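You operate a simulated robot arm through the tools that you are given. There is no shell and no other tool. Be economical: measure what you need, move in short steps, check, and stop when the job is done.

Carry out the task below with a simulated robot arm. There is one attempt and no reset: what you move stays moved.

Task
Fit the reference lens that the job card names.
Fine: beam closed for the swap and open again after; the old one in its slot, the clamp screw tight. Where these are worked on the way, their far stop is far enough and under half their travel is too little: clamp screw.

The check looks at the end state, three seconds after you hand in, the way a careful person would. Anything else that was tipped, shoved, dropped, spilled or broken makes it a failure.

Robot
A 6-joint arm with a two-finger parallel gripper on a trunk, on a base that drives. Base frame: it is fixed to the floor where the robot stands at the start and does not move with it; the origin is under the middle of the robot, x ahead of it, y to its left, z up. Units: mm, rad, N and s.
With the tool pointing down near the work surface it reaches from about 260 to 680 mm from the robot's upright axis, wherever it stands. Its first joint turns from -2.897 to 2.897 rad. Places, roughly: beam filter knob [800, -200, 900]; beam shutter lever [800, -200, 1200]; blue tip knob [800, -400, 1100]; carriage brake [200, -1700, 900]; carriage fine knob [200, -1600, 900]; case screw [0, 600, 800]; clamp screw [800, -400, 1100]; computer key [100, 400, 300]; interferometer [1100, -100, 1100]; interferometer mount [900, -500, 1000]; invert key [600, 100, 800]; laser key [800, -200, 1100]; main switch [800, -200, 1000]; mask key [500, 200, 800]; mean key [600, 200, 800]; measure key [500, 100, 800]. Payload 4.1 kg.
The TCP is the grasp point between the finger pads, 23 mm short of the fingertips. In the tool frame z runs along the fingers and y along their closing line. The gripper opens to 94 mm. The fingers are 38 mm wide and 10 mm thick; the gripper's body (54 by 96 mm) begins 39 mm behind the TCP.
Orientation is that of the tool frame in the base frame, as a unit quaternion [x, y, z, w]. With the fingers straight down and closing along the base's y, the tool's x points along the base's -x, its y along +y and its z along -z.

Tools
- The arm moves only by the tool apply_moves. Its argument "moves" is a list of rows, each an object of numbers (a shift or turn left out is 0, a gripper value left out holds the last): "x", "y", "z": the shift along the tool's x, y, z in mm; "rx", "ry", "rz": the turn, a rotation vector about the tool's x, y, z in rad; "grip": the opening, from 0 (shut) to 1 (fully open). In form: [{"x": .., "y": .., "z": .., "rx": .., "ry": .., "rz": .., "grip": ..}, ...]. A call has 1 to 8 rows; each row shifts and turns the commanded pose from where the row before left it, along the tool's axes as they then stand. Rows are played at 5 a second. More than 50 mm and 0.15 rad between two rows, or a gripper value outside its range, and nothing of the call is played. A pose out of reach is approached as far as the arm can. The call stops where the force on the tool passes 90 N (or 10 N more than at its start, if that is more) or the arm is blocked; 0.2 s more then pass. Each finger travels about 45 mm/s and halts on what it meets, pressing with about 37 N; the grip force reading is that of the motor and also rises with nothing between the fingers. The clock runs only during rows and for 0.2 s after the last one: add rows that do not move to give the fingers time. The reply holds the time, the measured pose of the TCP, the force on the tool along the base axes, the opening and the grip force, in the units named above and with some noise, with the torque about the TCP (base axes, N m) and any sound that the robot's microphone picked up.
- Cameras (640 x 400 px; columns grow to the right, rows downward): "scene" is now at [20.9, 184.6, 1315.9]; the picture's right is [0.26, -0.96, 0.00], its down [-0.63, -0.17, -0.76] and it looks along [0.73, 0.20, -0.65] (base axes); focal length 214 px, centre (320, 200). "wrist" rides on the gripper at [86, 16, -74] in the tool frame; the picture's right is [-0.18, 0.98, 0.00], its down [-0.58, -0.11, -0.81] and it looks along [-0.79, -0.15, 0.59] (tool axes); focal length 243 px, centre (320, 200). There is no depth. A picture from a camera that has moved, and an enlarged one, comes with that camera's place and axes in the base frame and with its lens.
- grab_frame(camera): a new picture of that camera. It takes no simulated time.
- raise_lower(by): slides the trunk up (or, below 0, down) by that many mm; the arm and the scene camera ride with it, the base frame stays. It gives what a move gives, with no picture.
- drive_base(legs): drives the robot by 1 to 6 legs, each [ahead, turn to the left] in mm and rad, along the robot's own axes; the way and the turn of a leg run together, so that a leg with both is an arc; at most 1500 mm and 3.142 rad a leg. The arm and the cameras ride along, it lands a little off, and it stops where it bumps. It gives what a move gives.
- aim_head(pan, tilt): turns the head with the scene camera to pan (to the left, within 2.705 rad either way) and tilt (down, from -0.506 to 1.204), counted from straight ahead of the robot. It gives what a move gives.
- enlarge(camera, box): a new picture of the part [left, top, right, bottom] of that camera's present view, enlarged. It takes no simulated time.
- hand_in(): hands the job in; it is judged then, once.

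Go step by step. Nothing tells you exact positions but the pictures and the camera data: compare them with the known pose of the tool, close in by small moves and look again before you grip or let go. The budget is 120 turns and 78 pictures, counting those below and the enlarged ones. Unless the task says otherwise, let go and move clear before handing in, and close with one line.

The tools are called after "Request:" by a JSON object that holds its "name" and its "arguments". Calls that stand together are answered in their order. apply_moves: Moves the arm, as the interface text tells. Its arguments: {"type":"object","properties":{"moves":{"type":"array"}},"required":["moves"]} The other tools are called the same way: raise_lower (by) slides the trunk up or down; drive_base (legs) drives the base; aim_head (pan, tilt) turns the head that bears the scene camera; grab_frame (camera) takes a picture; enlarge (camera, box) takes an enlarged picture of a part of a camera's view; hand_in () hands the job in.

At the start:

```text
t: 0.0
position: [428.4, 14.1, 999.1]
ee_rot: [0.0, 1.0, 0.0, 0.0]
contact_force: [-0.2, -0.8, 0.4]
moment: [0.0, 0.02, 0.03]
width: 93.9
gripper_force: 0.0
trunk travel left (down, up): [-275.0, 315.0]
robot x, y, heading: [-0.7, -5.4, -0.001]
head pan, tilt: [0.267, 0.707]
```

scene: 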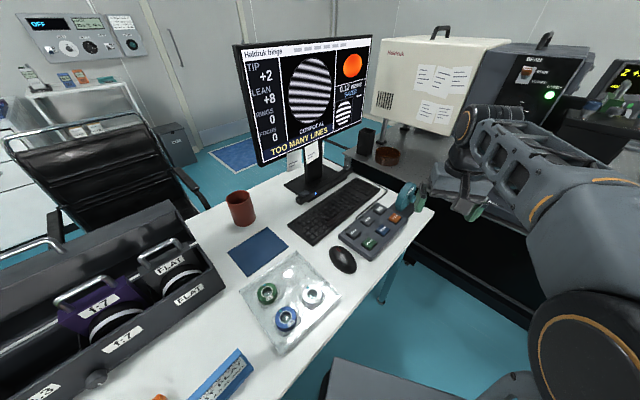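
wrist: 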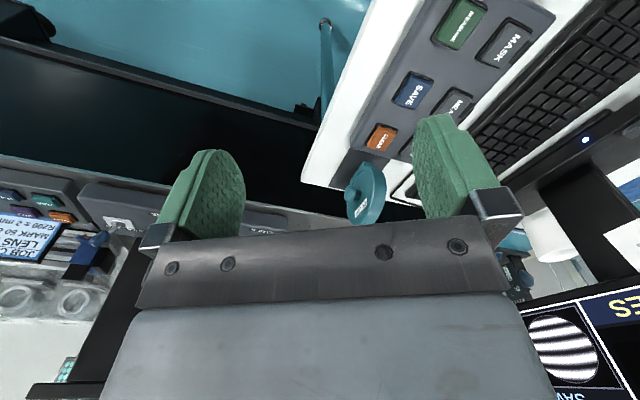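

I see a lab with an interferometer on the right, a lens case on the left of the desk, and what looks like a job card in the wrist view. First I look closer at several parts.

Request:
{"name": "enlarge", "arguments": {"camera": "wrist", "box": [0, 160, 160, 400]}}

Request:
{"name": "enlarge", "arguments": {"camera": "scene", "box": [0, 180, 260, 400]}}

Request:
{"name": "enlarge", "arguments": {"camera": "scene", "box": [360, 20, 640, 200]}}

```text
1.67 times, centred on (80, 280) of wrist
camera zoom: at [342.3, 29.6, 1075.2], right [0.18, 0.98, 0.0], down [0.58, -0.11, 0.81], along [0.79, -0.15, -0.59], focal length 404 px, centre (720, 67)
```

zoom: 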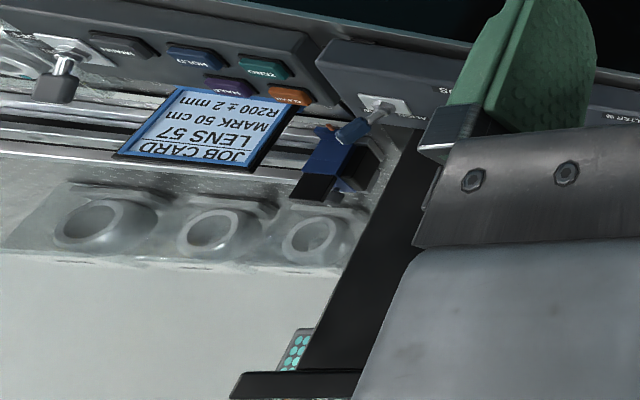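

```text
1.82 times, centred on (130, 290) of scene
camera zoom: at [20.9, 184.6, 1315.9], right [0.26, -0.96, 0.0], down [-0.63, -0.17, -0.76], along [0.73, 0.2, -0.65], focal length 390 px, centre (666, 36)
```

zoom: 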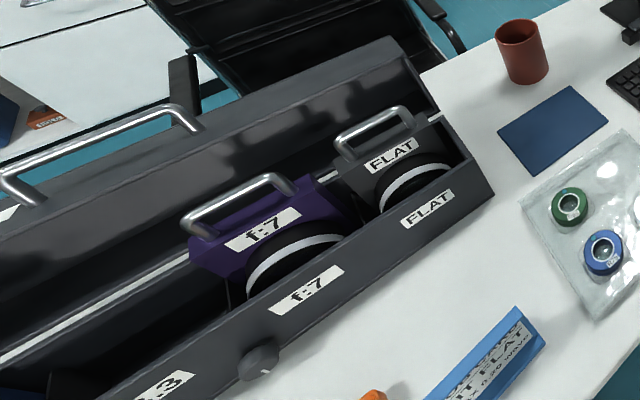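

```text
2.22 times, centred on (500, 110) of scene
camera zoom: at [20.9, 184.6, 1315.9], right [0.26, -0.96, 0.0], down [-0.63, -0.17, -0.76], along [0.73, 0.2, -0.65], focal length 477 px, centre (-80, 400)
```

zoom: 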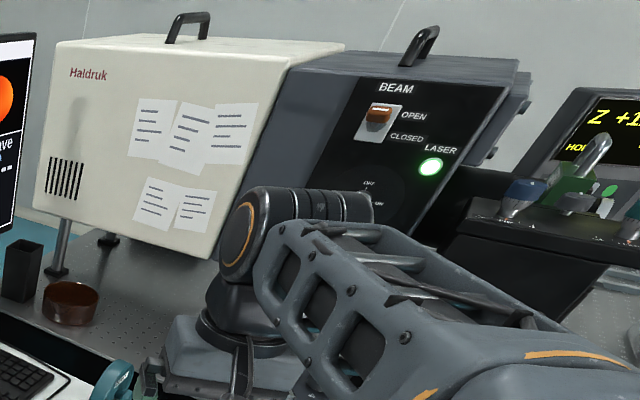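

The job card lies on the right bench and is partly read ("LENS 57 / MARK .. / R200 ± 2"). I turn the head to look there and at the case.

Request:
{"name": "aim_head", "arguments": {"pan": -0.7, "tilt": 0.5}}

Request:
{"name": "grab_frame", "arguments": {"camera": "scene"}}

Request:
{"name": "enlarge", "arguments": {"camera": "wrist", "box": [0, 205, 80, 255]}}

Request:
{"name": "aim_head", "arguments": {"pan": 1.3, "tilt": 0.8}}

Request:
{"name": "grab_frame", "arguments": {"camera": "scene"}}

```text
t: 1.2
position: [427.2, 13.8, 1000.5]
ee_rot: [0.0, 1.0, 0.0, 0.0]
contact_force: [0.2, -0.3, -0.2]
moment: [-0.02, -0.01, -0.01]
width: 93.7
gripper_force: 0.0
trunk travel left (down, up): [-275.0, 315.0]
robot x, y, heading: [-2.0, 0.7, -0.003]
head pan, tilt: [-0.7, 0.499]
```

```text
72 pictures are left
camera scene: at [8.9, 103.7, 1334.3], right [-0.64, -0.77, 0.0], down [-0.37, 0.31, -0.88], along [0.67, -0.56, -0.48], focal length 214 px, centre (320, 200)
```

scene: 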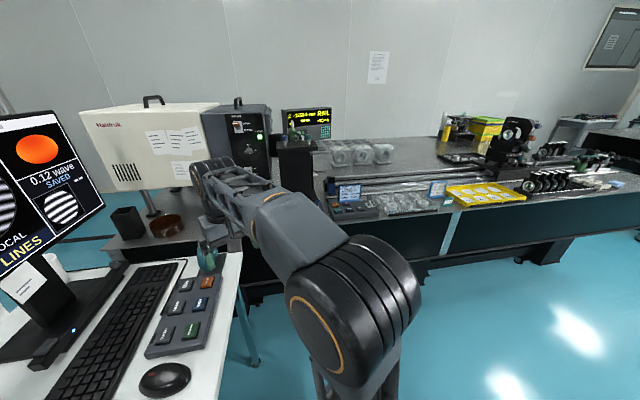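

```text
8.00 times, centred on (40, 230) of wrist
camera zoom: at [342.3, 29.6, 1075.2], right [0.18, 0.98, 0.0], down [0.58, -0.11, 0.81], along [0.79, -0.15, -0.59], focal length 1941 px, centre (2560, -40)
```

zoom: 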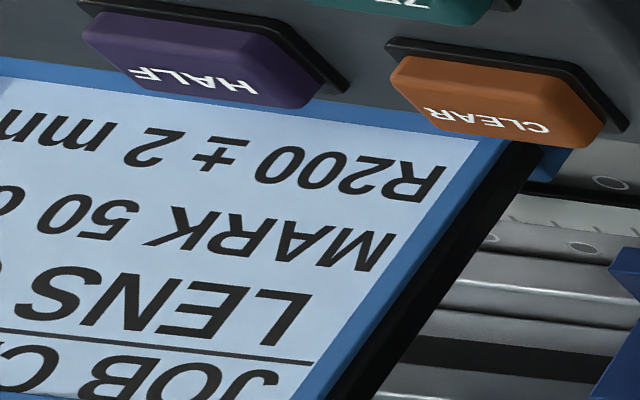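

```text
t: 3.2
position: [429.2, 13.3, 999.8]
ee_rot: [-0.001, 1.0, 0.0, 0.0]
contact_force: [0.1, 0.3, 0.8]
moment: [0.01, 0.0, 0.02]
width: 93.8
gripper_force: 0.0
trunk travel left (down, up): [-275.0, 315.0]
robot x, y, heading: [2.3, -4.5, -0.001]
head pan, tilt: [1.3, 0.799]
```

```text
70 pictures are left
camera scene: at [-39.1, 240.0, 1308.3], right [0.96, -0.27, 0.0], down [-0.19, -0.69, -0.7], along [0.19, 0.67, -0.72], focal length 214 px, centre (320, 200)
```

scene: 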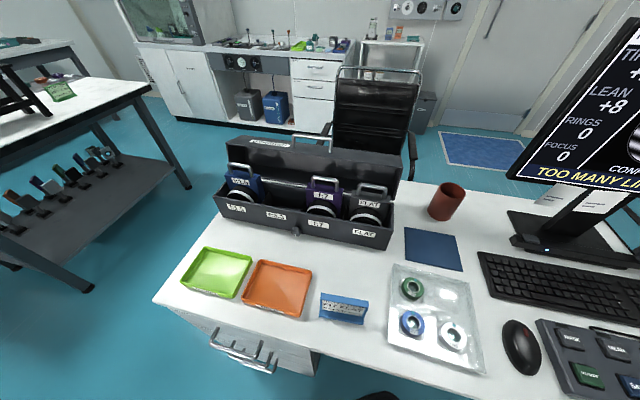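

The case has slots f:1.5, f:3.3 (empty), f:7 and FLAT, so the f:3.3 lens is likely fitted. I read the blue stand, the case labels, and the card from the other side.

Request:
{"name": "enlarge", "arguments": {"camera": "scene", "box": [200, 130, 400, 255]}}

Request:
{"name": "enlarge", "arguments": {"camera": "scene", "box": [305, 285, 385, 335]}}

Request:
{"name": "aim_head", "arguments": {"pan": -0.7, "tilt": 0.5}}

Request:
{"name": "enlarge", "arguments": {"camera": "scene", "box": [320, 170, 400, 220]}}

Request:
{"name": "enlarge", "arguments": {"camera": "scene", "box": [180, 90, 400, 227]}}

```text
3.20 times, centred on (300, 192) of scene
camera zoom: at [-39.1, 240.0, 1308.3], right [0.96, -0.27, 0.0], down [-0.19, -0.69, -0.7], along [0.19, 0.67, -0.72], focal length 686 px, centre (384, 224)
```

zoom: 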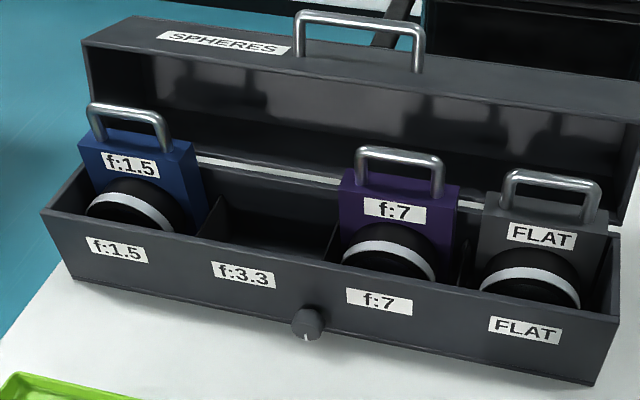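

```text
8.00 times, centred on (345, 310) of scene
camera zoom: at [-39.1, 240.0, 1308.3], right [0.96, -0.27, 0.0], down [-0.19, -0.69, -0.7], along [0.19, 0.67, -0.72], focal length 1716 px, centre (120, -680)
```

zoom: 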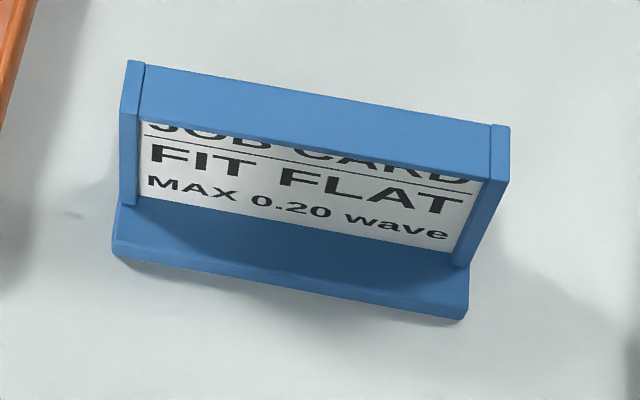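

```text
t: 5.1
position: [428.2, 13.2, 1000.6]
ee_rot: [0.0, 1.0, 0.0, 0.0]
contact_force: [-0.2, -0.8, -0.4]
moment: [-0.03, 0.01, 0.0]
width: 93.8
gripper_force: 0.1
trunk travel left (down, up): [-275.0, 315.0]
robot x, y, heading: [-2.0, -5.1, 0.002]
head pan, tilt: [-0.7, 0.499]
```

```text
8.00 times, centred on (360, 195) of scene
camera zoom: at [8.9, 103.7, 1334.3], right [-0.64, -0.77, 0.0], down [-0.37, 0.31, -0.88], along [0.67, -0.57, -0.48], focal length 1716 px, centre (0, 240)
```

zoom: 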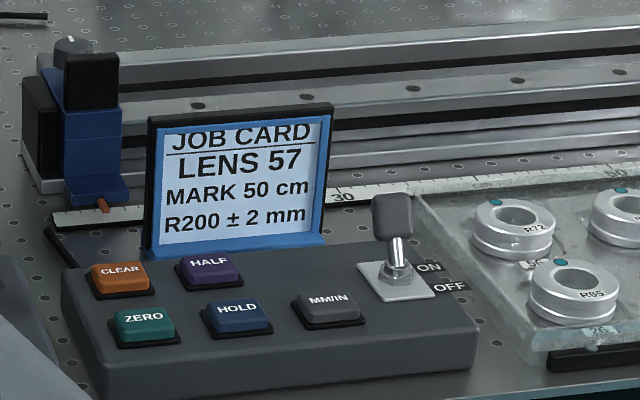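

```text
2.91 times, centred on (290, 158) of scene
camera zoom: at [8.9, 103.7, 1334.3], right [-0.64, -0.77, 0.0], down [-0.37, 0.31, -0.88], along [0.67, -0.57, -0.48], focal length 624 px, centre (407, 321)
```

zoom: 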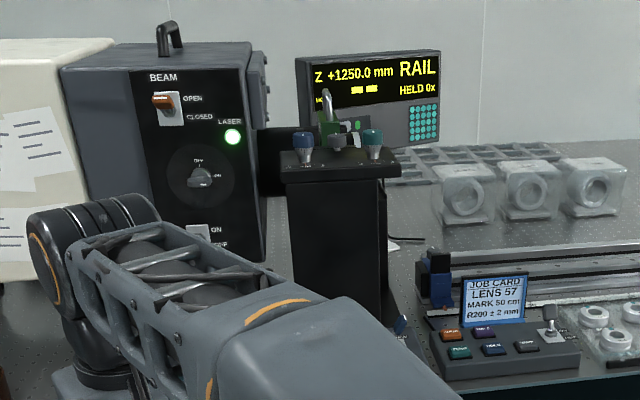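

The desk card says "FIT FLAT", so the FLAT lens is to go in; the rail card belongs to another job. Next I study the mount closely.

Request:
{"name": "enlarge", "arguments": {"camera": "scene", "box": [260, 110, 340, 160]}}

Request:
{"name": "enlarge", "arguments": {"camera": "scene", "box": [225, 110, 289, 150]}}

Request:
{"name": "enlarge", "arguments": {"camera": "scene", "box": [120, 120, 220, 182]}}

```text
8.00 times, centred on (300, 135) of scene
camera zoom: at [8.9, 103.7, 1334.3], right [-0.64, -0.77, 0.0], down [-0.37, 0.31, -0.88], along [0.67, -0.57, -0.48], focal length 1716 px, centre (480, 720)
```

zoom: 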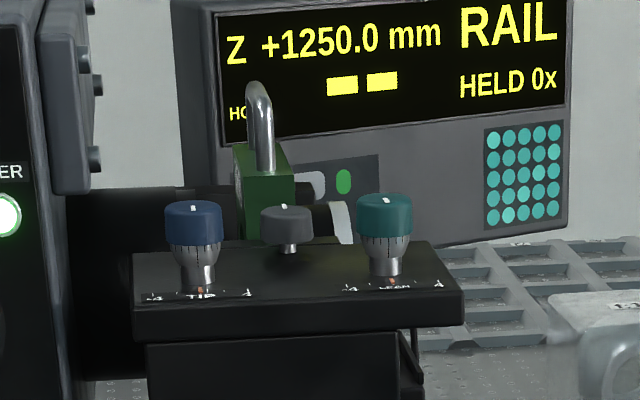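

```text
10.00 times, centred on (257, 130) of scene
camera zoom: at [8.9, 103.7, 1334.3], right [-0.64, -0.77, 0.0], down [-0.37, 0.31, -0.88], along [0.67, -0.57, -0.48], focal length 2145 px, centre (950, 900)
```

zoom: 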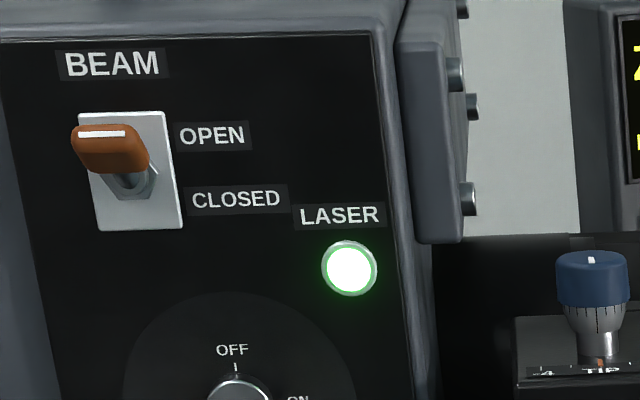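

```text
6.40 times, centred on (170, 151) of scene
camera zoom: at [8.9, 103.7, 1334.3], right [-0.64, -0.77, 0.0], down [-0.37, 0.31, -0.88], along [0.67, -0.57, -0.48], focal length 1373 px, centre (1280, 514)
```

zoom: 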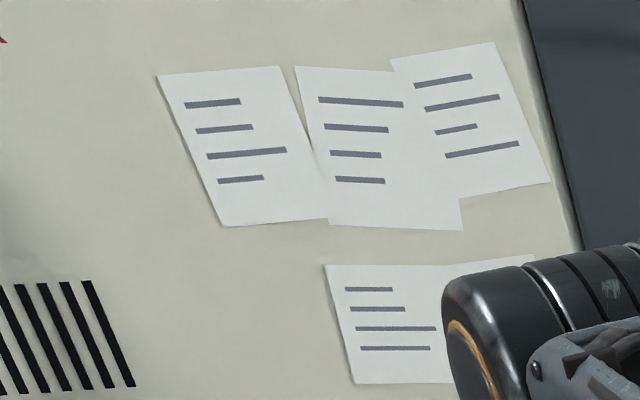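

Job: replace f:3.3 with FLAT. The room's furniture is rotated about −30° to the base frame, so I raise the trunk, turn to face the bench squarely and look.

Request:
{"name": "raise_lower", "arguments": {"by": 220}}

Request:
{"name": "drive_base", "arguments": {"legs": [[0, -0.52]]}}

Request:
{"name": "aim_head", "arguments": {"pan": 0.1, "tilt": 0.75}}

Request:
{"name": "grab_frame", "arguments": {"camera": "scene"}}

Request:
{"name": "grab_frame", "arguments": {"camera": "wrist"}}

```text
t: 7.4
position: [429.0, 13.2, 1219.6]
ee_rot: [0.0, 1.0, 0.0, 0.0]
contact_force: [0.3, -0.7, -0.2]
moment: [0.0, -0.01, 0.02]
width: 94.0
gripper_force: 0.1
trunk travel left (down, up): [-495.0, 95.0]
robot x, y, heading: [-2.1, -2.6, 0.001]
head pan, tilt: [-0.7, 0.499]
```

```text
t: 9.3
position: [377.9, -206.5, 1220.1]
ee_rot: [0.262, 0.965, 0.0, 0.0]
contact_force: [-0.3, -0.2, -0.6]
moment: [0.0, -0.03, 0.01]
width: 93.7
gripper_force: 0.1
trunk travel left (down, up): [-495.0, 95.0]
robot x, y, heading: [1.7, -0.3, -0.53]
head pan, tilt: [-0.7, 0.499]
```

```text
t: 10.4
position: [378.0, -206.6, 1220.3]
ee_rot: [0.262, 0.965, 0.0, 0.0]
contact_force: [-0.3, -0.1, 0.0]
moment: [0.01, -0.01, -0.03]
width: 93.7
gripper_force: 0.0
trunk travel left (down, up): [-495.0, 95.0]
robot x, y, heading: [-1.5, -2.7, -0.532]
head pan, tilt: [0.099, 0.75]
```

```text
62 pictures are left
camera scene: at [107.1, 135.0, 1532.4], right [-0.42, -0.91, 0.0], down [-0.62, 0.29, -0.73], along [0.66, -0.31, -0.68], focal length 214 px, centre (320, 200)
```

scene: 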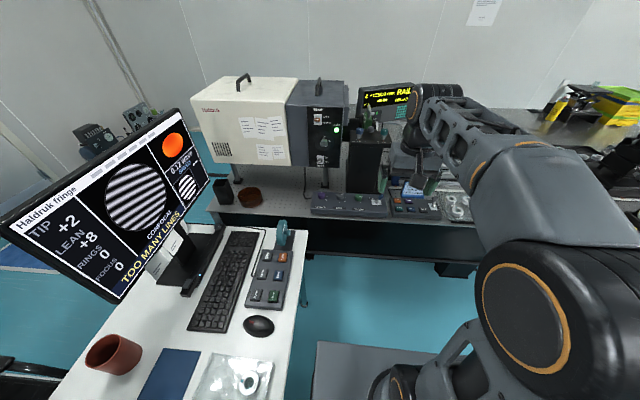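

```text
61 pictures are left
camera wrist: at [311.2, -148.7, 1295.2], right [0.66, 0.75, 0.0], down [0.45, -0.39, 0.81], along [0.61, -0.53, -0.59], focal length 243 px, centre (320, 200)
```

wrist: 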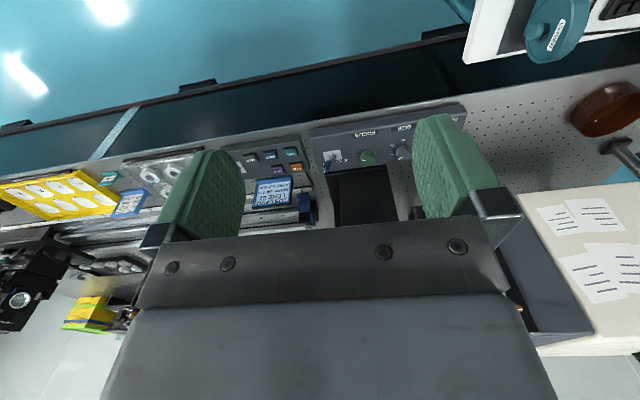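

The base can go below the bench top (open underneath), and the hand is high and clear. I drive 290 mm ahead and look again.

Request:
{"name": "drive_base", "arguments": {"legs": [[290, 0.006]]}}

Request:
{"name": "aim_head", "arguments": {"pan": 0.0, "tilt": 0.75}}

Request:
{"name": "grab_frame", "arguments": {"camera": "scene"}}

Request:
{"name": "grab_frame", "arguments": {"camera": "wrist"}}

```text
t: 12.5
position: [636.3, -352.4, 1219.2]
ee_rot: [0.258, 0.966, 0.0, -0.001]
contact_force: [-0.2, -0.2, -0.1]
moment: [0.01, 0.01, 0.04]
width: 93.9
gripper_force: 0.0
trunk travel left (down, up): [-495.0, 95.0]
robot x, y, heading: [256.7, -150.8, -0.523]
head pan, tilt: [0.099, 0.75]
```

```text
t: 13.2
position: [635.9, -351.7, 1220.8]
ee_rot: [0.259, 0.966, 0.0, 0.0]
contact_force: [-0.6, -0.1, -1.4]
moment: [0.03, 0.02, -0.01]
width: 94.1
gripper_force: 0.1
trunk travel left (down, up): [-495.0, 95.0]
robot x, y, heading: [255.9, -151.3, -0.524]
head pan, tilt: [0.0, 0.75]
```

```text
60 pictures are left
camera scene: at [358.8, -20.7, 1532.3], right [-0.5, -0.87, 0.0], down [-0.59, 0.34, -0.73], along [0.63, -0.37, -0.68], focal length 214 px, centre (320, 200)
```

scene: 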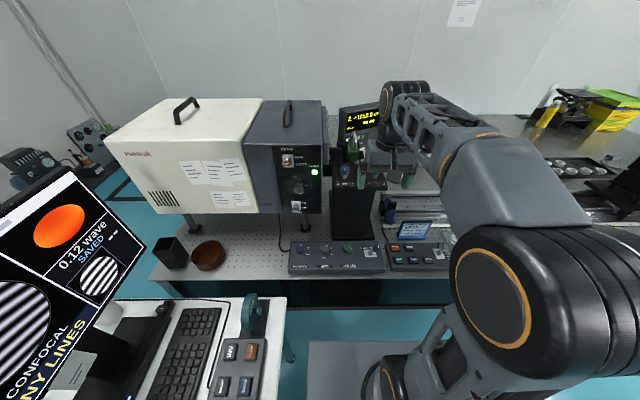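

```text
59 pictures are left
camera wrist: at [568.8, -295.6, 1295.2], right [0.65, 0.76, 0.0], down [0.45, -0.38, 0.81], along [0.61, -0.52, -0.59], focal length 243 px, centre (320, 200)
```

wrist: 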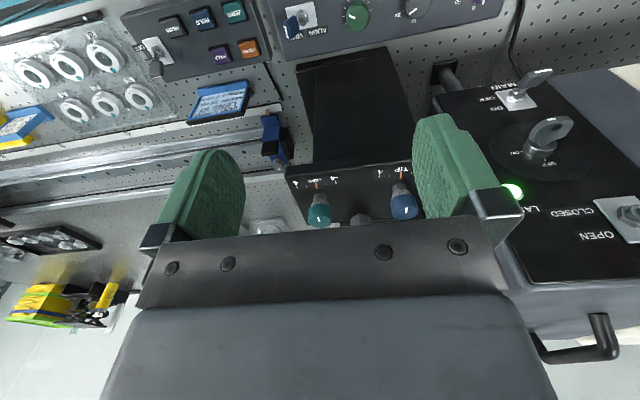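

I enlarge the panel and mount to triangulate the lever, clamp knob and lens.

Request:
{"name": "enlarge", "arguments": {"camera": "scene", "box": [260, 100, 420, 200]}}

Request:
{"name": "enlarge", "arguments": {"camera": "wrist", "box": [280, 40, 640, 265]}}

```text
4.00 times, centred on (340, 150) of scene
camera zoom: at [358.8, -20.7, 1532.3], right [-0.5, -0.87, 0.0], down [-0.59, 0.34, -0.73], along [0.63, -0.37, -0.68], focal length 858 px, centre (240, 400)
```

zoom: 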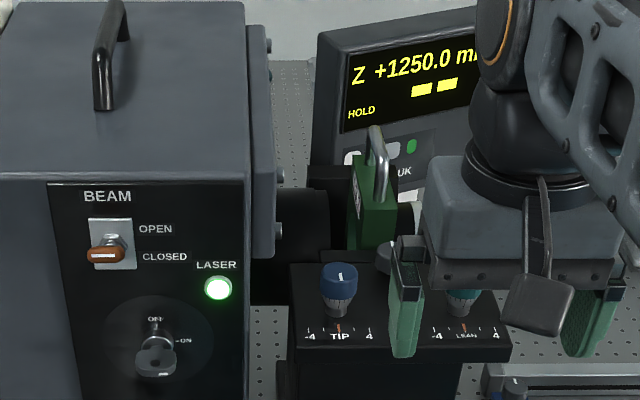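

```text
1.78 times, centred on (460, 152) of wrist
camera zoom: at [568.8, -295.6, 1295.2], right [0.65, 0.76, 0.0], down [0.45, -0.38, 0.81], along [0.61, -0.52, -0.59], focal length 431 px, centre (71, 284)
```

zoom: 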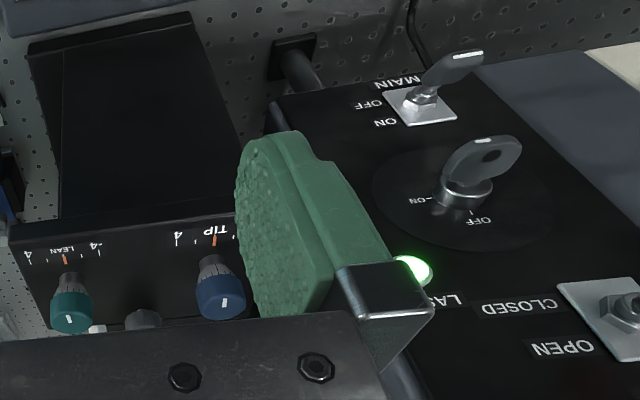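

Triangulated (room frame x' toward the bench, y' left): lever tip x'830,y'251,z1197; clamp knob x'≈953,y'≈24,z≈1122; lens further at x'≈1050+. I need to be closer, so I drive 120 mm more and triangulate again.

Request:
{"name": "drive_base", "arguments": {"legs": [[120, 0.0]]}}

Request:
{"name": "aim_head", "arguments": {"pan": -0.1, "tilt": 0.6}}

Request:
{"name": "apply_moves", "arguments": {"moves": [{"x": 30, "y": 40}, {"x": 30, "y": 40}, {"x": 30, "y": 40}, {"x": 10, "y": 40, "grip": 0}, {"y": 40}, {"y": 30}, {"z": 0}]}}

Request:
{"name": "grab_frame", "arguments": {"camera": "scene"}}

Request:
{"name": "grab_frame", "arguments": {"camera": "wrist"}}

```text
t: 14.4
position: [741.6, -413.9, 1219.5]
ee_rot: [0.258, 0.966, 0.0, 0.0]
contact_force: [-0.3, 0.3, 0.1]
moment: [0.03, 0.01, -0.01]
width: 94.1
gripper_force: 0.0
trunk travel left (down, up): [-495.0, 95.0]
robot x, y, heading: [364.8, -214.5, -0.517]
head pan, tilt: [0.0, 0.75]
```

```text
t: 15.1
position: [741.6, -413.9, 1219.9]
ee_rot: [0.258, 0.966, 0.0, 0.0]
contact_force: [-0.3, 0.0, -0.5]
moment: [0.02, -0.01, 0.01]
width: 94.0
gripper_force: 0.0
trunk travel left (down, up): [-495.0, 95.0]
robot x, y, heading: [361.2, -210.8, -0.52]
head pan, tilt: [-0.099, 0.6]
```

```text
t: 16.7
position: [767.4, -164.0, 1219.6]
ee_rot: [0.258, 0.966, 0.0, 0.0]
contact_force: [0.6, 0.2, -0.7]
moment: [-0.01, 0.0, 0.01]
width: 5.2
gripper_force: 0.1
trunk travel left (down, up): [-495.0, 95.0]
robot x, y, heading: [359.8, -213.2, -0.525]
head pan, tilt: [-0.099, 0.6]
```

```text
56 pictures are left
camera scene: at [464.8, -91.8, 1545.2], right [-0.58, -0.81, 0.0], down [-0.46, 0.33, -0.83], along [0.67, -0.48, -0.56], focal length 214 px, centre (320, 200)
```

scene: 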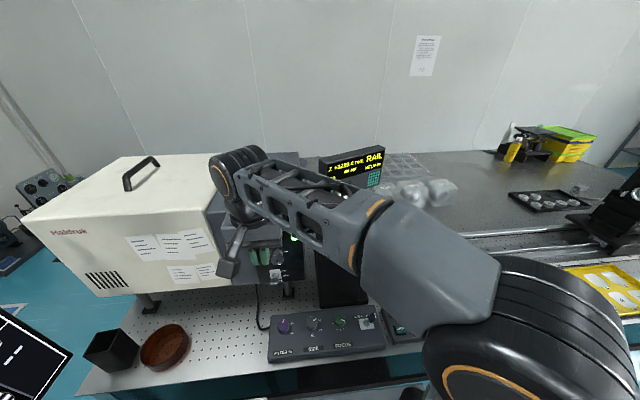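

```text
55 pictures are left
camera wrist: at [701.7, -106.5, 1295.7], right [0.65, 0.76, 0.0], down [0.45, -0.38, 0.81], along [0.61, -0.52, -0.59], focal length 243 px, centre (320, 200)
```

wrist: 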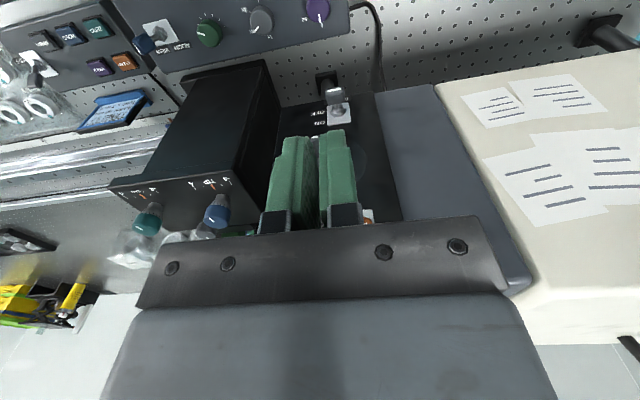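

Hand is left of the mount in front of the panel with fingers closed (x'747,y'242). I rise, go over the lever tip and check before pressing down.

Request:
{"name": "apply_moves", "arguments": {"moves": [{"z": -45}, {"x": -25, "y": 9}, {"x": -30}, {"x": -22}, {"z": 0}]}}

Request:
{"name": "grab_frame", "arguments": {"camera": "wrist"}}

```text
t: 17.9
position: [842.6, -196.0, 1266.0]
ee_rot: [0.258, 0.966, 0.0, -0.001]
contact_force: [0.7, 0.5, 0.3]
moment: [0.05, 0.02, 0.02]
width: 0.1
gripper_force: 37.4
trunk travel left (down, up): [-495.0, 95.0]
robot x, y, heading: [362.8, -211.2, -0.52]
head pan, tilt: [-0.099, 0.6]
```

```text
54 pictures are left
camera wrist: at [775.6, -139.4, 1340.7], right [0.65, 0.76, 0.0], down [0.45, -0.38, 0.81], along [0.61, -0.52, -0.59], focal length 243 px, centre (320, 200)
```

wrist: 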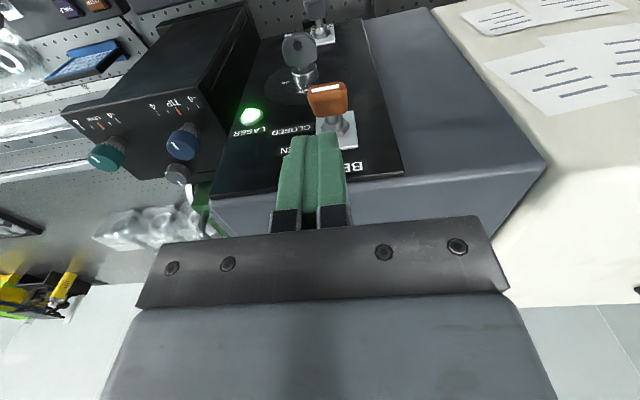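

The lever tip is right under the fingers. I press down in small steps.

Request:
{"name": "apply_moves", "arguments": {"moves": [{"y": 2, "z": 25}, {"z": 15}, {"z": 10}, {"z": 8}, {"z": 8}, {"z": 8}]}}

Request:
{"name": "grab_frame", "arguments": {"camera": "wrist"}}

```text
t: 19.4
position: [841.6, -194.2, 1205.0]
ee_rot: [0.258, 0.966, 0.008, 0.021]
contact_force: [-10.0, -2.0, 24.0]
moment: [-0.28, 0.05, -0.12]
width: 0.0
gripper_force: 37.3
trunk travel left (down, up): [-495.0, 95.0]
robot x, y, heading: [361.1, -211.5, -0.52]
head pan, tilt: [-0.099, 0.6]
stopped in row 6: the force on the tool passed its limit at 92 N (the readings are from after the stop); the commanded pose is now the measured one
```

```text
53 pictures are left
camera wrist: at [771.9, -137.2, 1277.7], right [0.65, 0.76, 0.03], down [0.41, -0.39, 0.82], along [0.64, -0.52, -0.57], focal length 243 px, centre (320, 200)
```

wrist: 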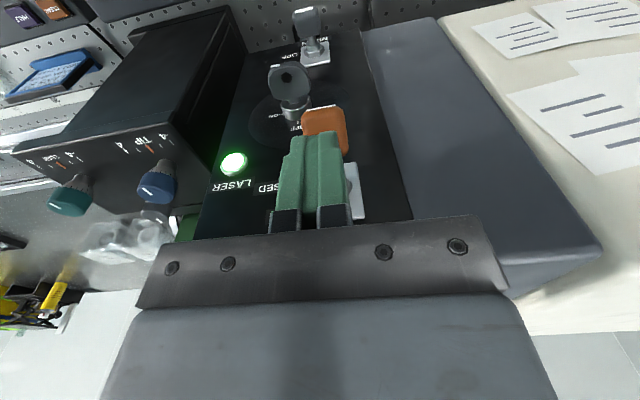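

The press went too near the pivot; the orange tip protrudes in front of the fingers. I back up, shift outward 14 mm and press again.

Request:
{"name": "apply_moves", "arguments": {"moves": [{"z": -40, "rx": 0.026, "ry": 0.036}, {"x": 14}, {"z": 25}, {"z": 10}, {"z": 7}, {"z": 7}, {"z": 6}]}}

Request:
{"name": "grab_frame", "arguments": {"camera": "wrist"}}

```text
t: 21.0
position: [825.6, -184.2, 1198.5]
ee_rot: [0.258, 0.966, 0.002, 0.008]
contact_force: [-15.5, 9.4, 79.1]
moment: [-0.7, -0.87, 0.38]
width: 0.0
gripper_force: 37.1
trunk travel left (down, up): [-495.0, 95.0]
robot x, y, heading: [362.0, -215.7, -0.518]
head pan, tilt: [-0.099, 0.6]
```

```text
52 pictures are left
camera wrist: at [756.8, -126.9, 1272.8], right [0.65, 0.76, 0.01], down [0.44, -0.38, 0.81], along [0.62, -0.52, -0.58], focal length 243 px, centre (320, 200)
```

wrist: 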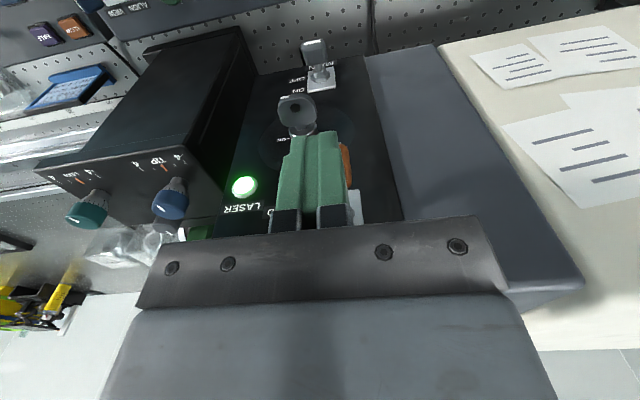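

I lift away and look at whether the lever stays down.

Request:
{"name": "apply_moves", "arguments": {"moves": [{"z": -30}, {"z": -30, "x": 15}, {"x": 20}, {"z": 0}]}}

Request:
{"name": "grab_frame", "arguments": {"camera": "wrist"}}

```text
t: 22.0
position: [801.8, -169.1, 1245.3]
ee_rot: [0.258, 0.966, -0.003, -0.004]
contact_force: [0.4, 0.1, 0.5]
moment: [-0.02, -0.02, 0.01]
width: 0.1
gripper_force: 37.4
trunk travel left (down, up): [-495.0, 95.0]
robot x, y, heading: [362.3, -214.9, -0.52]
head pan, tilt: [-0.099, 0.6]
```

```text
51 pictures are left
camera wrist: at [736.0, -111.7, 1321.3], right [0.65, 0.76, -0.01], down [0.46, -0.38, 0.8], along [0.61, -0.53, -0.6], focal length 243 px, centre (320, 200)
```

wrist: 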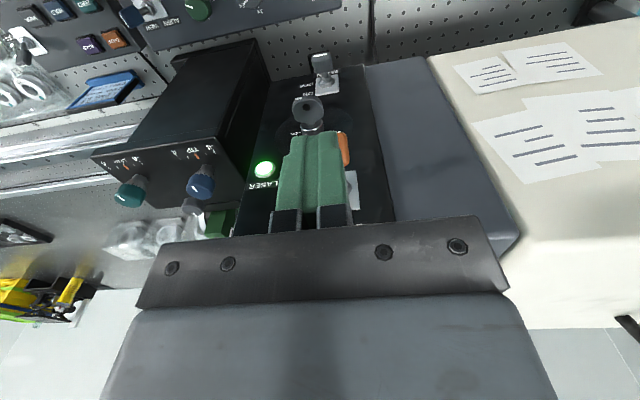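

The lever appears down now (tip near z≈1160). I move right in front of the mount at height, open the fingers and look at both the lever and the clamp.

Request:
{"name": "apply_moves", "arguments": {"moves": [{"y": -45, "z": -10}, {"y": -45}, {"y": -45}, {"y": -45}, {"y": -45, "grip": 0.9}, {"x": -30}, {"x": -30}, {"z": 0}]}}

Request:
{"name": "grab_frame", "arguments": {"camera": "wrist"}}

Request:
{"name": "aim_head", "arguments": {"pan": 0.1, "tilt": 0.7}}

Request:
{"name": "enlarge", "arguments": {"camera": "scene", "box": [220, 80, 460, 230]}}

```text
t: 23.8
position: [740.8, -394.4, 1257.6]
ee_rot: [0.258, 0.966, -0.002, -0.004]
contact_force: [-0.1, -0.8, -0.2]
moment: [-0.01, -0.01, 0.05]
width: 84.9
gripper_force: 0.3
trunk travel left (down, up): [-495.0, 95.0]
robot x, y, heading: [364.5, -216.4, -0.529]
head pan, tilt: [-0.099, 0.6]
```

```text
50 pictures are left
camera wrist: at [674.7, -336.5, 1333.6], right [0.65, 0.76, -0.01], down [0.46, -0.38, 0.8], along [0.61, -0.53, -0.6], focal length 243 px, centre (320, 200)
```

wrist: 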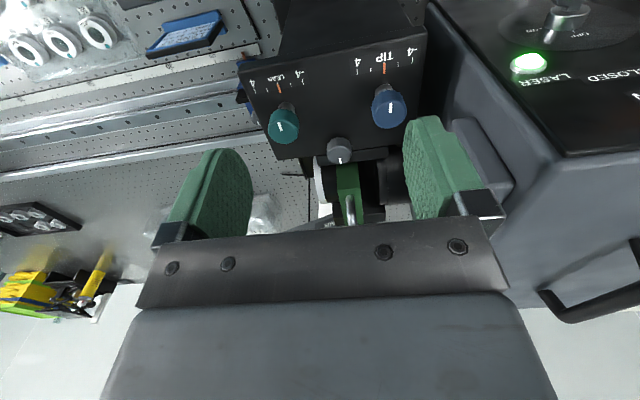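

```text
t: 24.6
position: [740.7, -394.5, 1257.3]
ee_rot: [0.258, 0.966, -0.003, -0.004]
contact_force: [0.1, -0.5, 0.8]
moment: [0.0, 0.01, -0.01]
width: 84.3
gripper_force: 0.0
trunk travel left (down, up): [-495.0, 95.0]
robot x, y, heading: [362.4, -210.7, -0.524]
head pan, tilt: [0.099, 0.7]
```

```text
2.67 times, centred on (340, 155) of scene
camera zoom: at [470.7, -75.6, 1536.6], right [-0.41, -0.91, 0.0], down [-0.59, 0.26, -0.77], along [0.7, -0.31, -0.64], focal length 572 px, centre (267, 320)
```

zoom: 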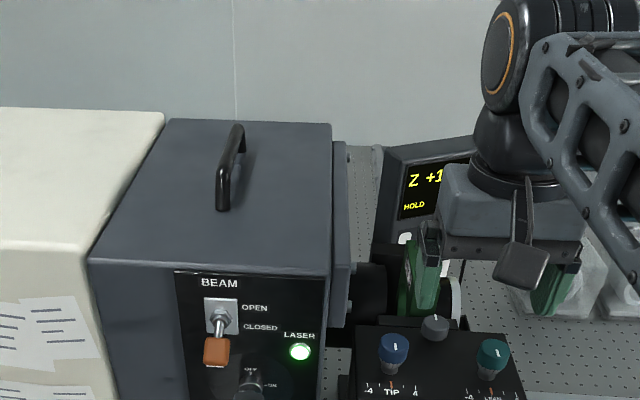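

The lever now reads CLOSED. The hand hides the lens, so I shift it right for clear views of the lens handle.

Request:
{"name": "apply_moves", "arguments": {"moves": [{"y": -45, "z": -20}, {"y": -45, "z": -20, "x": 30}, {"y": -40, "x": 40}, {"x": 40}, {"z": 0}]}}

Request:
{"name": "enlarge", "arguments": {"camera": "scene", "box": [340, 140, 436, 200]}}

Request:
{"name": "enlarge", "arguments": {"camera": "wrist", "box": [280, 60, 536, 220]}}

```text
refused: row 2 steps farther than a row can; nothing moved
```

```text
6.67 times, centred on (388, 170) of scene
camera zoom: at [470.7, -75.6, 1536.6], right [-0.41, -0.91, 0.0], down [-0.59, 0.26, -0.77], along [0.7, -0.31, -0.64], focal length 1430 px, centre (-133, 400)
```

zoom: 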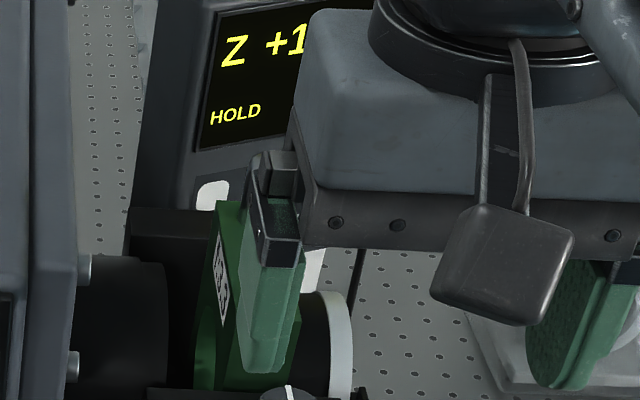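

```text
2.50 times, centred on (408, 140) of wrist
camera zoom: at [674.7, -336.2, 1333.6], right [0.65, 0.76, -0.01], down [0.46, -0.38, 0.8], along [0.61, -0.53, -0.6], focal length 606 px, centre (100, 350)
```

zoom: 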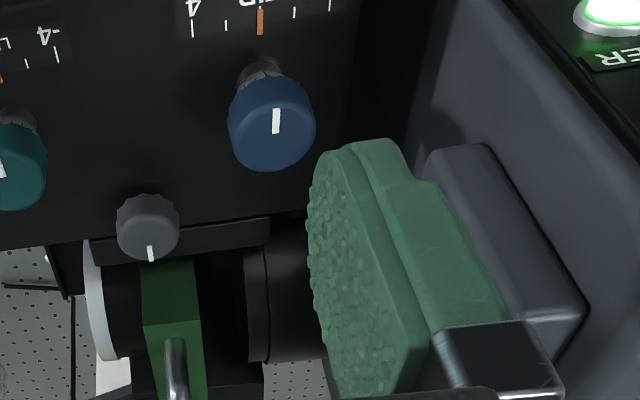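

I resend the shift in smaller steps.

Request:
{"name": "apply_moves", "arguments": {"moves": [{"y": -45}, {"y": -45}, {"y": -40}, {"x": 45}, {"x": 45}, {"z": -40}, {"z": 0}]}}

Request:
{"name": "enlarge", "arguments": {"camera": "scene", "box": [340, 140, 436, 200]}}

Request:
{"name": "enlarge", "arguments": {"camera": "wrist", "box": [320, 80, 576, 240]}}

```text
t: 26.2
position: [595.5, -461.9, 1299.7]
ee_rot: [0.258, 0.966, -0.003, -0.004]
contact_force: [-0.2, 0.1, 0.1]
moment: [-0.01, 0.0, 0.01]
width: 84.6
gripper_force: 0.1
trunk travel left (down, up): [-495.0, 95.0]
robot x, y, heading: [361.5, -210.1, -0.52]
head pan, tilt: [0.099, 0.7]
```

```text
6.67 times, centred on (388, 170) of scene
camera zoom: at [470.8, -75.6, 1536.6], right [-0.41, -0.91, 0.0], down [-0.59, 0.26, -0.76], along [0.7, -0.31, -0.64], focal length 1430 px, centre (-133, 400)
```

zoom: 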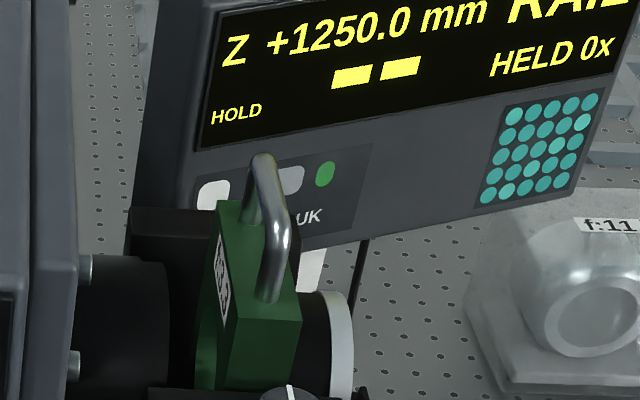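

```text
2.50 times, centred on (448, 160) of wrist
camera zoom: at [529.9, -404.0, 1373.5], right [0.65, 0.76, -0.01], down [0.46, -0.38, 0.8], along [0.61, -0.52, -0.6], focal length 606 px, centre (0, 300)
```

zoom: 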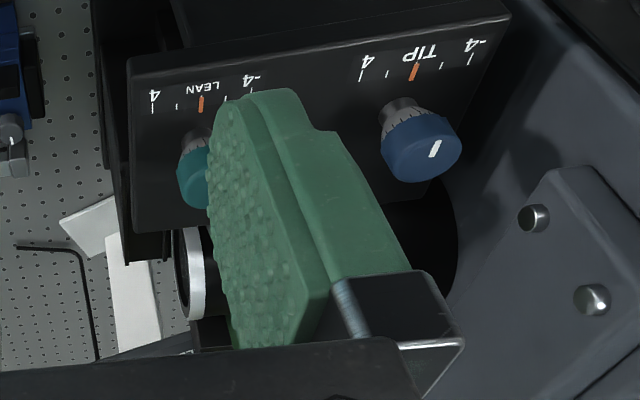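

Estimates: clamp knob x'≈953,y'≈28,z≈1101–1122; lens handle bar along x' 1021–1089, top z≈1170. I bring the open hand above the clamp knob and look.

Request:
{"name": "apply_moves", "arguments": {"moves": [{"y": 45}, {"y": 45}, {"y": 40}, {"x": -50}, {"x": -50}, {"x": -50}, {"x": -50, "grip": 1}, {"x": -6, "z": 45}]}}

Request:
{"name": "apply_moves", "arguments": {"moves": [{"z": 45}, {"z": 0}]}}

Request:
{"name": "grab_frame", "arguments": {"camera": "wrist"}}

```text
t: 28.0
position: [841.6, -452.7, 1250.1]
ee_rot: [0.259, 0.966, -0.002, -0.004]
contact_force: [0.1, -0.5, 0.3]
moment: [0.01, 0.02, 0.01]
width: 93.8
gripper_force: 0.1
trunk travel left (down, up): [-495.0, 95.0]
robot x, y, heading: [364.2, -210.3, -0.52]
head pan, tilt: [0.099, 0.7]
```

```text
t: 28.6
position: [841.9, -452.2, 1206.2]
ee_rot: [0.258, 0.966, -0.002, -0.004]
contact_force: [-0.2, -0.2, -0.1]
moment: [-0.03, 0.01, 0.03]
width: 93.9
gripper_force: 0.2
trunk travel left (down, up): [-495.0, 95.0]
robot x, y, heading: [362.6, -215.0, -0.521]
head pan, tilt: [0.099, 0.7]
```

```text
44 pictures are left
camera wrist: at [776.5, -394.5, 1281.5], right [0.65, 0.76, -0.01], down [0.46, -0.38, 0.8], along [0.61, -0.53, -0.6], focal length 243 px, centre (320, 200)
```

wrist: 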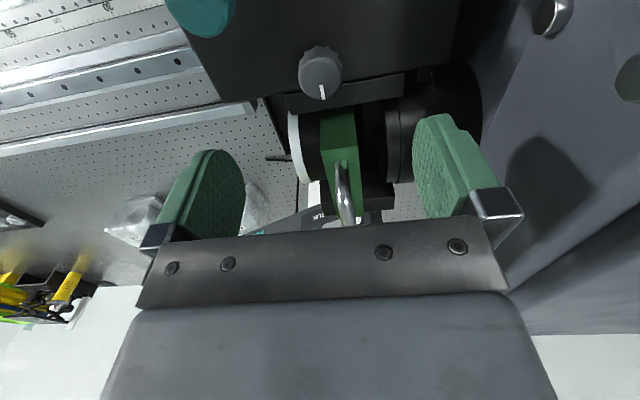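

Knob is about x'947,y'30.5 — nearly below the TCP. I lower around it and look before gripping.

Request:
{"name": "apply_moves", "arguments": {"moves": [{"x": 7, "y": 1.5, "z": 30}, {"z": 30}, {"z": 18}, {"z": 0}]}}

Request:
{"name": "grab_frame", "arguments": {"camera": "wrist"}}

```text
t: 29.6
position: [834.8, -448.5, 1128.1]
ee_rot: [0.258, 0.966, -0.002, -0.005]
contact_force: [-0.8, 0.2, -0.6]
moment: [-0.02, -0.01, -0.02]
width: 94.3
gripper_force: 0.1
trunk travel left (down, up): [-495.0, 95.0]
robot x, y, heading: [364.7, -209.7, -0.523]
head pan, tilt: [0.099, 0.7]
```

```text
43 pictures are left
camera wrist: at [769.4, -391.0, 1204.5], right [0.65, 0.76, -0.01], down [0.46, -0.38, 0.8], along [0.61, -0.53, -0.6], focal length 243 px, centre (320, 200)
```

wrist: 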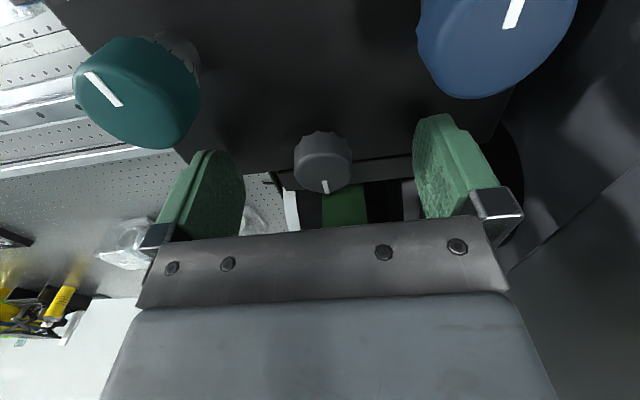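

The knob sits between the fingers at tip height. I close on it.

Request:
{"name": "apply_moves", "arguments": {"moves": [{"y": 1.5, "grip": 0.5}, {"z": 0}, {"grip": 0.0}, {"z": 0}, {"z": 0}, {"z": 0}]}}

Request:
{"name": "grab_frame", "arguments": {"camera": "wrist"}}

```text
t: 31.0
position: [835.9, -446.2, 1128.2]
ee_rot: [0.258, 0.966, -0.003, -0.004]
contact_force: [-1.9, 0.2, -1.2]
moment: [0.4, -0.33, 0.01]
width: 29.1
gripper_force: 44.9
trunk travel left (down, up): [-495.0, 95.0]
robot x, y, heading: [361.1, -214.7, -0.522]
head pan, tilt: [0.099, 0.7]
```

```text
42 pictures are left
camera wrist: at [769.8, -389.7, 1204.2], right [0.65, 0.76, -0.01], down [0.46, -0.38, 0.8], along [0.61, -0.53, -0.6], focal length 243 px, centre (320, 200)
```

wrist: 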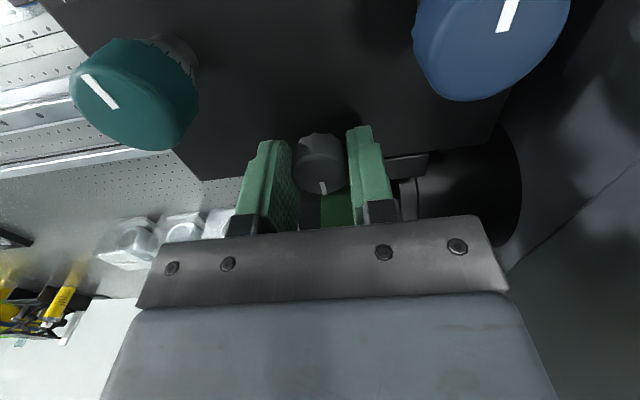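

Gripped firmly (29 mm). I turn counterclockwise (seen from above) to loosen.

Request:
{"name": "apply_moves", "arguments": {"moves": [{"rz": -0.12}, {"rz": -0.14}, {"rz": -0.14}, {"rz": -0.14}, {"rz": -0.14}, {"rz": -0.14}, {"rz": -0.14}, {"rz": 0}]}}

Request:
{"name": "grab_frame", "arguments": {"camera": "wrist"}}

```text
t: 32.8
position: [836.1, -447.7, 1128.6]
ee_rot: [-0.218, 0.976, 0.0, -0.005]
contact_force: [0.3, -5.0, -3.6]
moment: [-0.38, 0.0, -0.06]
width: 28.8
gripper_force: 45.4
trunk travel left (down, up): [-495.0, 95.0]
robot x, y, heading: [362.2, -213.1, -0.525]
head pan, tilt: [0.099, 0.7]
```

```text
41 pictures are left
camera wrist: at [752.1, -470.3, 1204.9], right [-0.25, 0.97, 0.0], down [0.58, 0.15, 0.8], along [0.77, 0.2, -0.6], focal length 243 px, centre (320, 200)
```

wrist: 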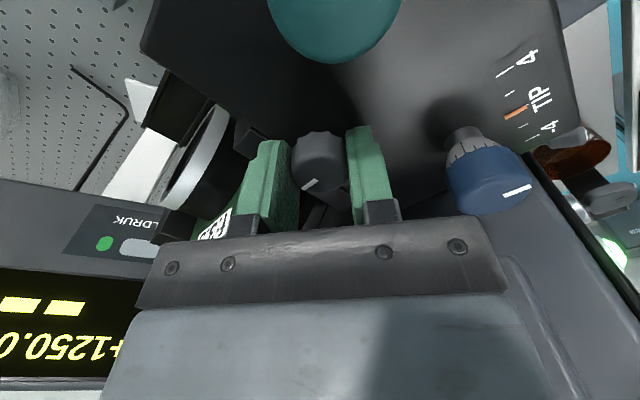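

The mark suggests the knob did not follow; it may have slipped. I turn back a little to read the torque and see if it follows in that direction.

Request:
{"name": "apply_moves", "arguments": {"moves": [{"rz": 0.1}, {"rz": 0.1}, {"rz": 0.1}]}}

Request:
{"name": "enlarge", "arguments": {"camera": "wrist", "box": [240, 110, 400, 210]}}

```text
t: 33.6
position: [836.8, -448.7, 1129.4]
ee_rot: [-0.068, 0.998, 0.0, -0.005]
contact_force: [-3.4, -6.0, -7.9]
moment: [0.25, -0.7, -0.02]
width: 28.4
gripper_force: 45.0
trunk travel left (down, up): [-495.0, 95.0]
robot x, y, heading: [364.1, -209.5, -0.525]
head pan, tilt: [0.099, 0.7]
```

```text
4.00 times, centred on (320, 160) of wrist
camera zoom: at [749.3, -443.5, 1204.9], right [0.05, 1.0, 0.0], down [0.6, -0.03, 0.8], along [0.8, -0.04, -0.6], focal length 970 px, centre (320, 360)
```

zoom: 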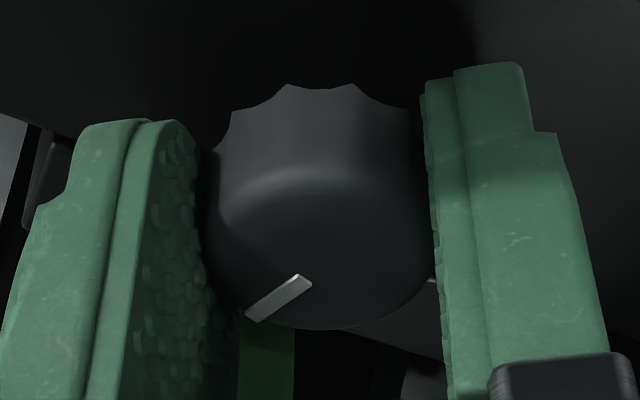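

The knob stayed fixed while the fingers slipped around it. I open, return to the start angle, lower 8 mm for a deeper grip and try again.

Request:
{"name": "apply_moves", "arguments": {"moves": [{"grip": 0.55}, {"z": 0}, {"rz": 0.14}, {"rz": 0.14}, {"rz": 0.14, "z": 4}, {"rz": 0.14, "z": 4}, {"rz": 0.1}, {"z": 0}]}}

Request:
{"name": "apply_moves", "arguments": {"moves": [{"grip": 0.0}, {"z": 0}, {"z": 0}, {"z": 0}, {"z": 0}, {"rz": -0.1}, {"rz": -0.1}, {"rz": -0.1}]}}

Request:
{"name": "enlarge", "arguments": {"camera": "wrist", "box": [240, 110, 400, 210]}}

```text
t: 35.4
position: [834.8, -446.1, 1123.8]
ee_rot: [0.259, 0.966, -0.003, -0.003]
contact_force: [-5.1, 6.3, 9.8]
moment: [0.33, -0.19, 0.26]
width: 52.8
gripper_force: 0.8
trunk travel left (down, up): [-495.0, 95.0]
robot x, y, heading: [359.6, -212.2, -0.523]
head pan, tilt: [0.099, 0.7]
```

```text
t: 37.2
position: [835.2, -446.9, 1122.8]
ee_rot: [0.11, 0.994, -0.002, -0.003]
contact_force: [4.6, -8.8, 24.2]
moment: [0.44, -0.95, -1.0]
width: 28.8
gripper_force: 44.7
trunk travel left (down, up): [-495.0, 95.0]
robot x, y, heading: [357.5, -214.2, -0.521]
head pan, tilt: [0.099, 0.7]
```

```text
4.00 times, centred on (320, 160) of wrist
camera zoom: at [755.7, -412.4, 1198.8], right [0.4, 0.92, -0.01], down [0.55, -0.23, 0.8], along [0.74, -0.32, -0.59], focal length 970 px, centre (320, 360)
```

zoom: 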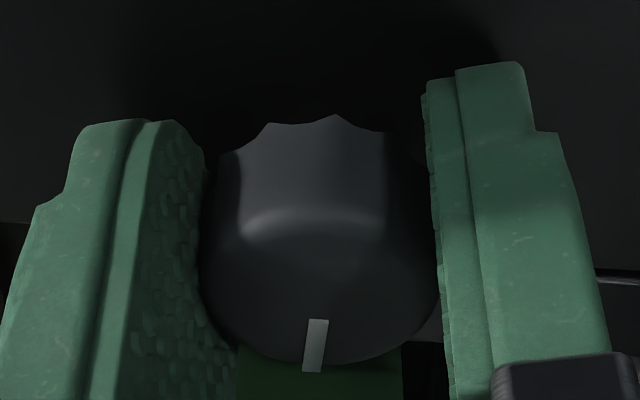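

The knob now follows (mark stayed put relative to the gripper). Fingertips touch the deck, so I ease up 3 mm and keep turning counterclockwise.

Request:
{"name": "apply_moves", "arguments": {"moves": [{"rz": -0.12, "z": -3}, {"rz": -0.14}, {"rz": -0.14}, {"rz": -0.14}, {"rz": -0.14}, {"rz": -0.14}]}}

Request:
{"name": "enlarge", "arguments": {"camera": "wrist", "box": [240, 110, 400, 210]}}

```text
t: 38.6
position: [835.7, -449.0, 1123.5]
ee_rot: [-0.296, 0.955, 0.0, -0.004]
contact_force: [0.3, -16.2, 3.1]
moment: [-0.57, -0.09, -0.5]
width: 28.8
gripper_force: 44.7
trunk travel left (down, up): [-495.0, 95.0]
robot x, y, heading: [362.1, -214.6, -0.524]
head pan, tilt: [0.099, 0.7]
```

```text
4.00 times, centred on (320, 160) of wrist
camera zoom: at [755.8, -484.3, 1199.5], right [-0.4, 0.92, 0.0], down [0.55, 0.24, 0.8], along [0.73, 0.32, -0.6], focal length 970 px, centre (320, 360)
```

zoom: 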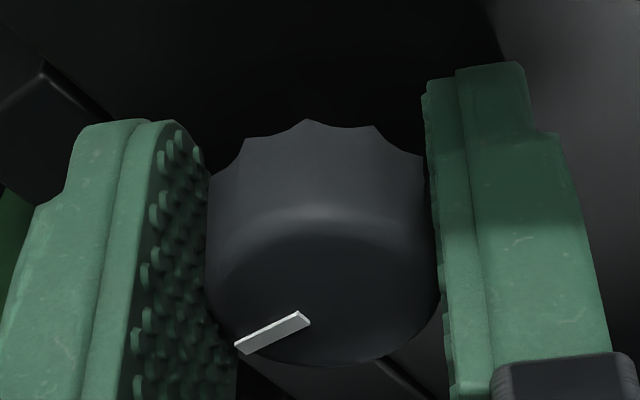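

It slips again after a small angle, as if at a stop in this direction. I try clockwise with the same grip.

Request:
{"name": "apply_moves", "arguments": {"moves": [{"rz": 0.14}, {"rz": 0.14}, {"rz": 0.14}, {"rz": 0.14}, {"rz": 0.14}, {"rz": 0.14}]}}

Request:
{"name": "enlarge", "arguments": {"camera": "wrist", "box": [240, 110, 400, 210]}}

```text
t: 40.0
position: [834.6, -447.0, 1124.4]
ee_rot: [0.122, 0.992, 0.0, -0.006]
contact_force: [-7.3, -4.9, -14.2]
moment: [0.67, 0.38, 0.01]
width: 29.0
gripper_force: 44.6
trunk travel left (down, up): [-495.0, 95.0]
robot x, y, heading: [359.4, -209.3, -0.521]
head pan, tilt: [0.099, 0.7]
```

```text
4.00 times, centred on (320, 160) of wrist
camera zoom: at [756.3, -410.8, 1199.8], right [0.42, 0.91, 0.0], down [0.55, -0.25, 0.8], along [0.73, -0.33, -0.6], focal length 970 px, centre (320, 360)
```

zoom: 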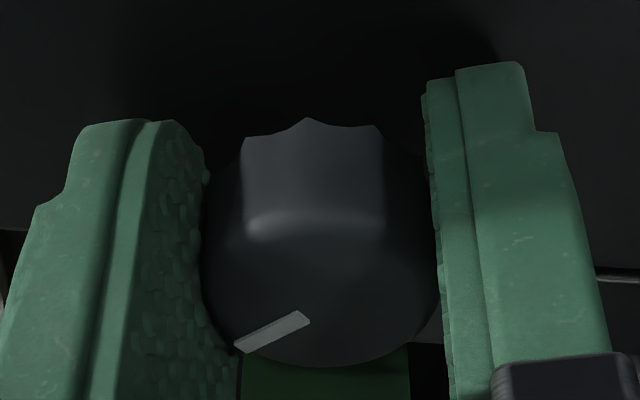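

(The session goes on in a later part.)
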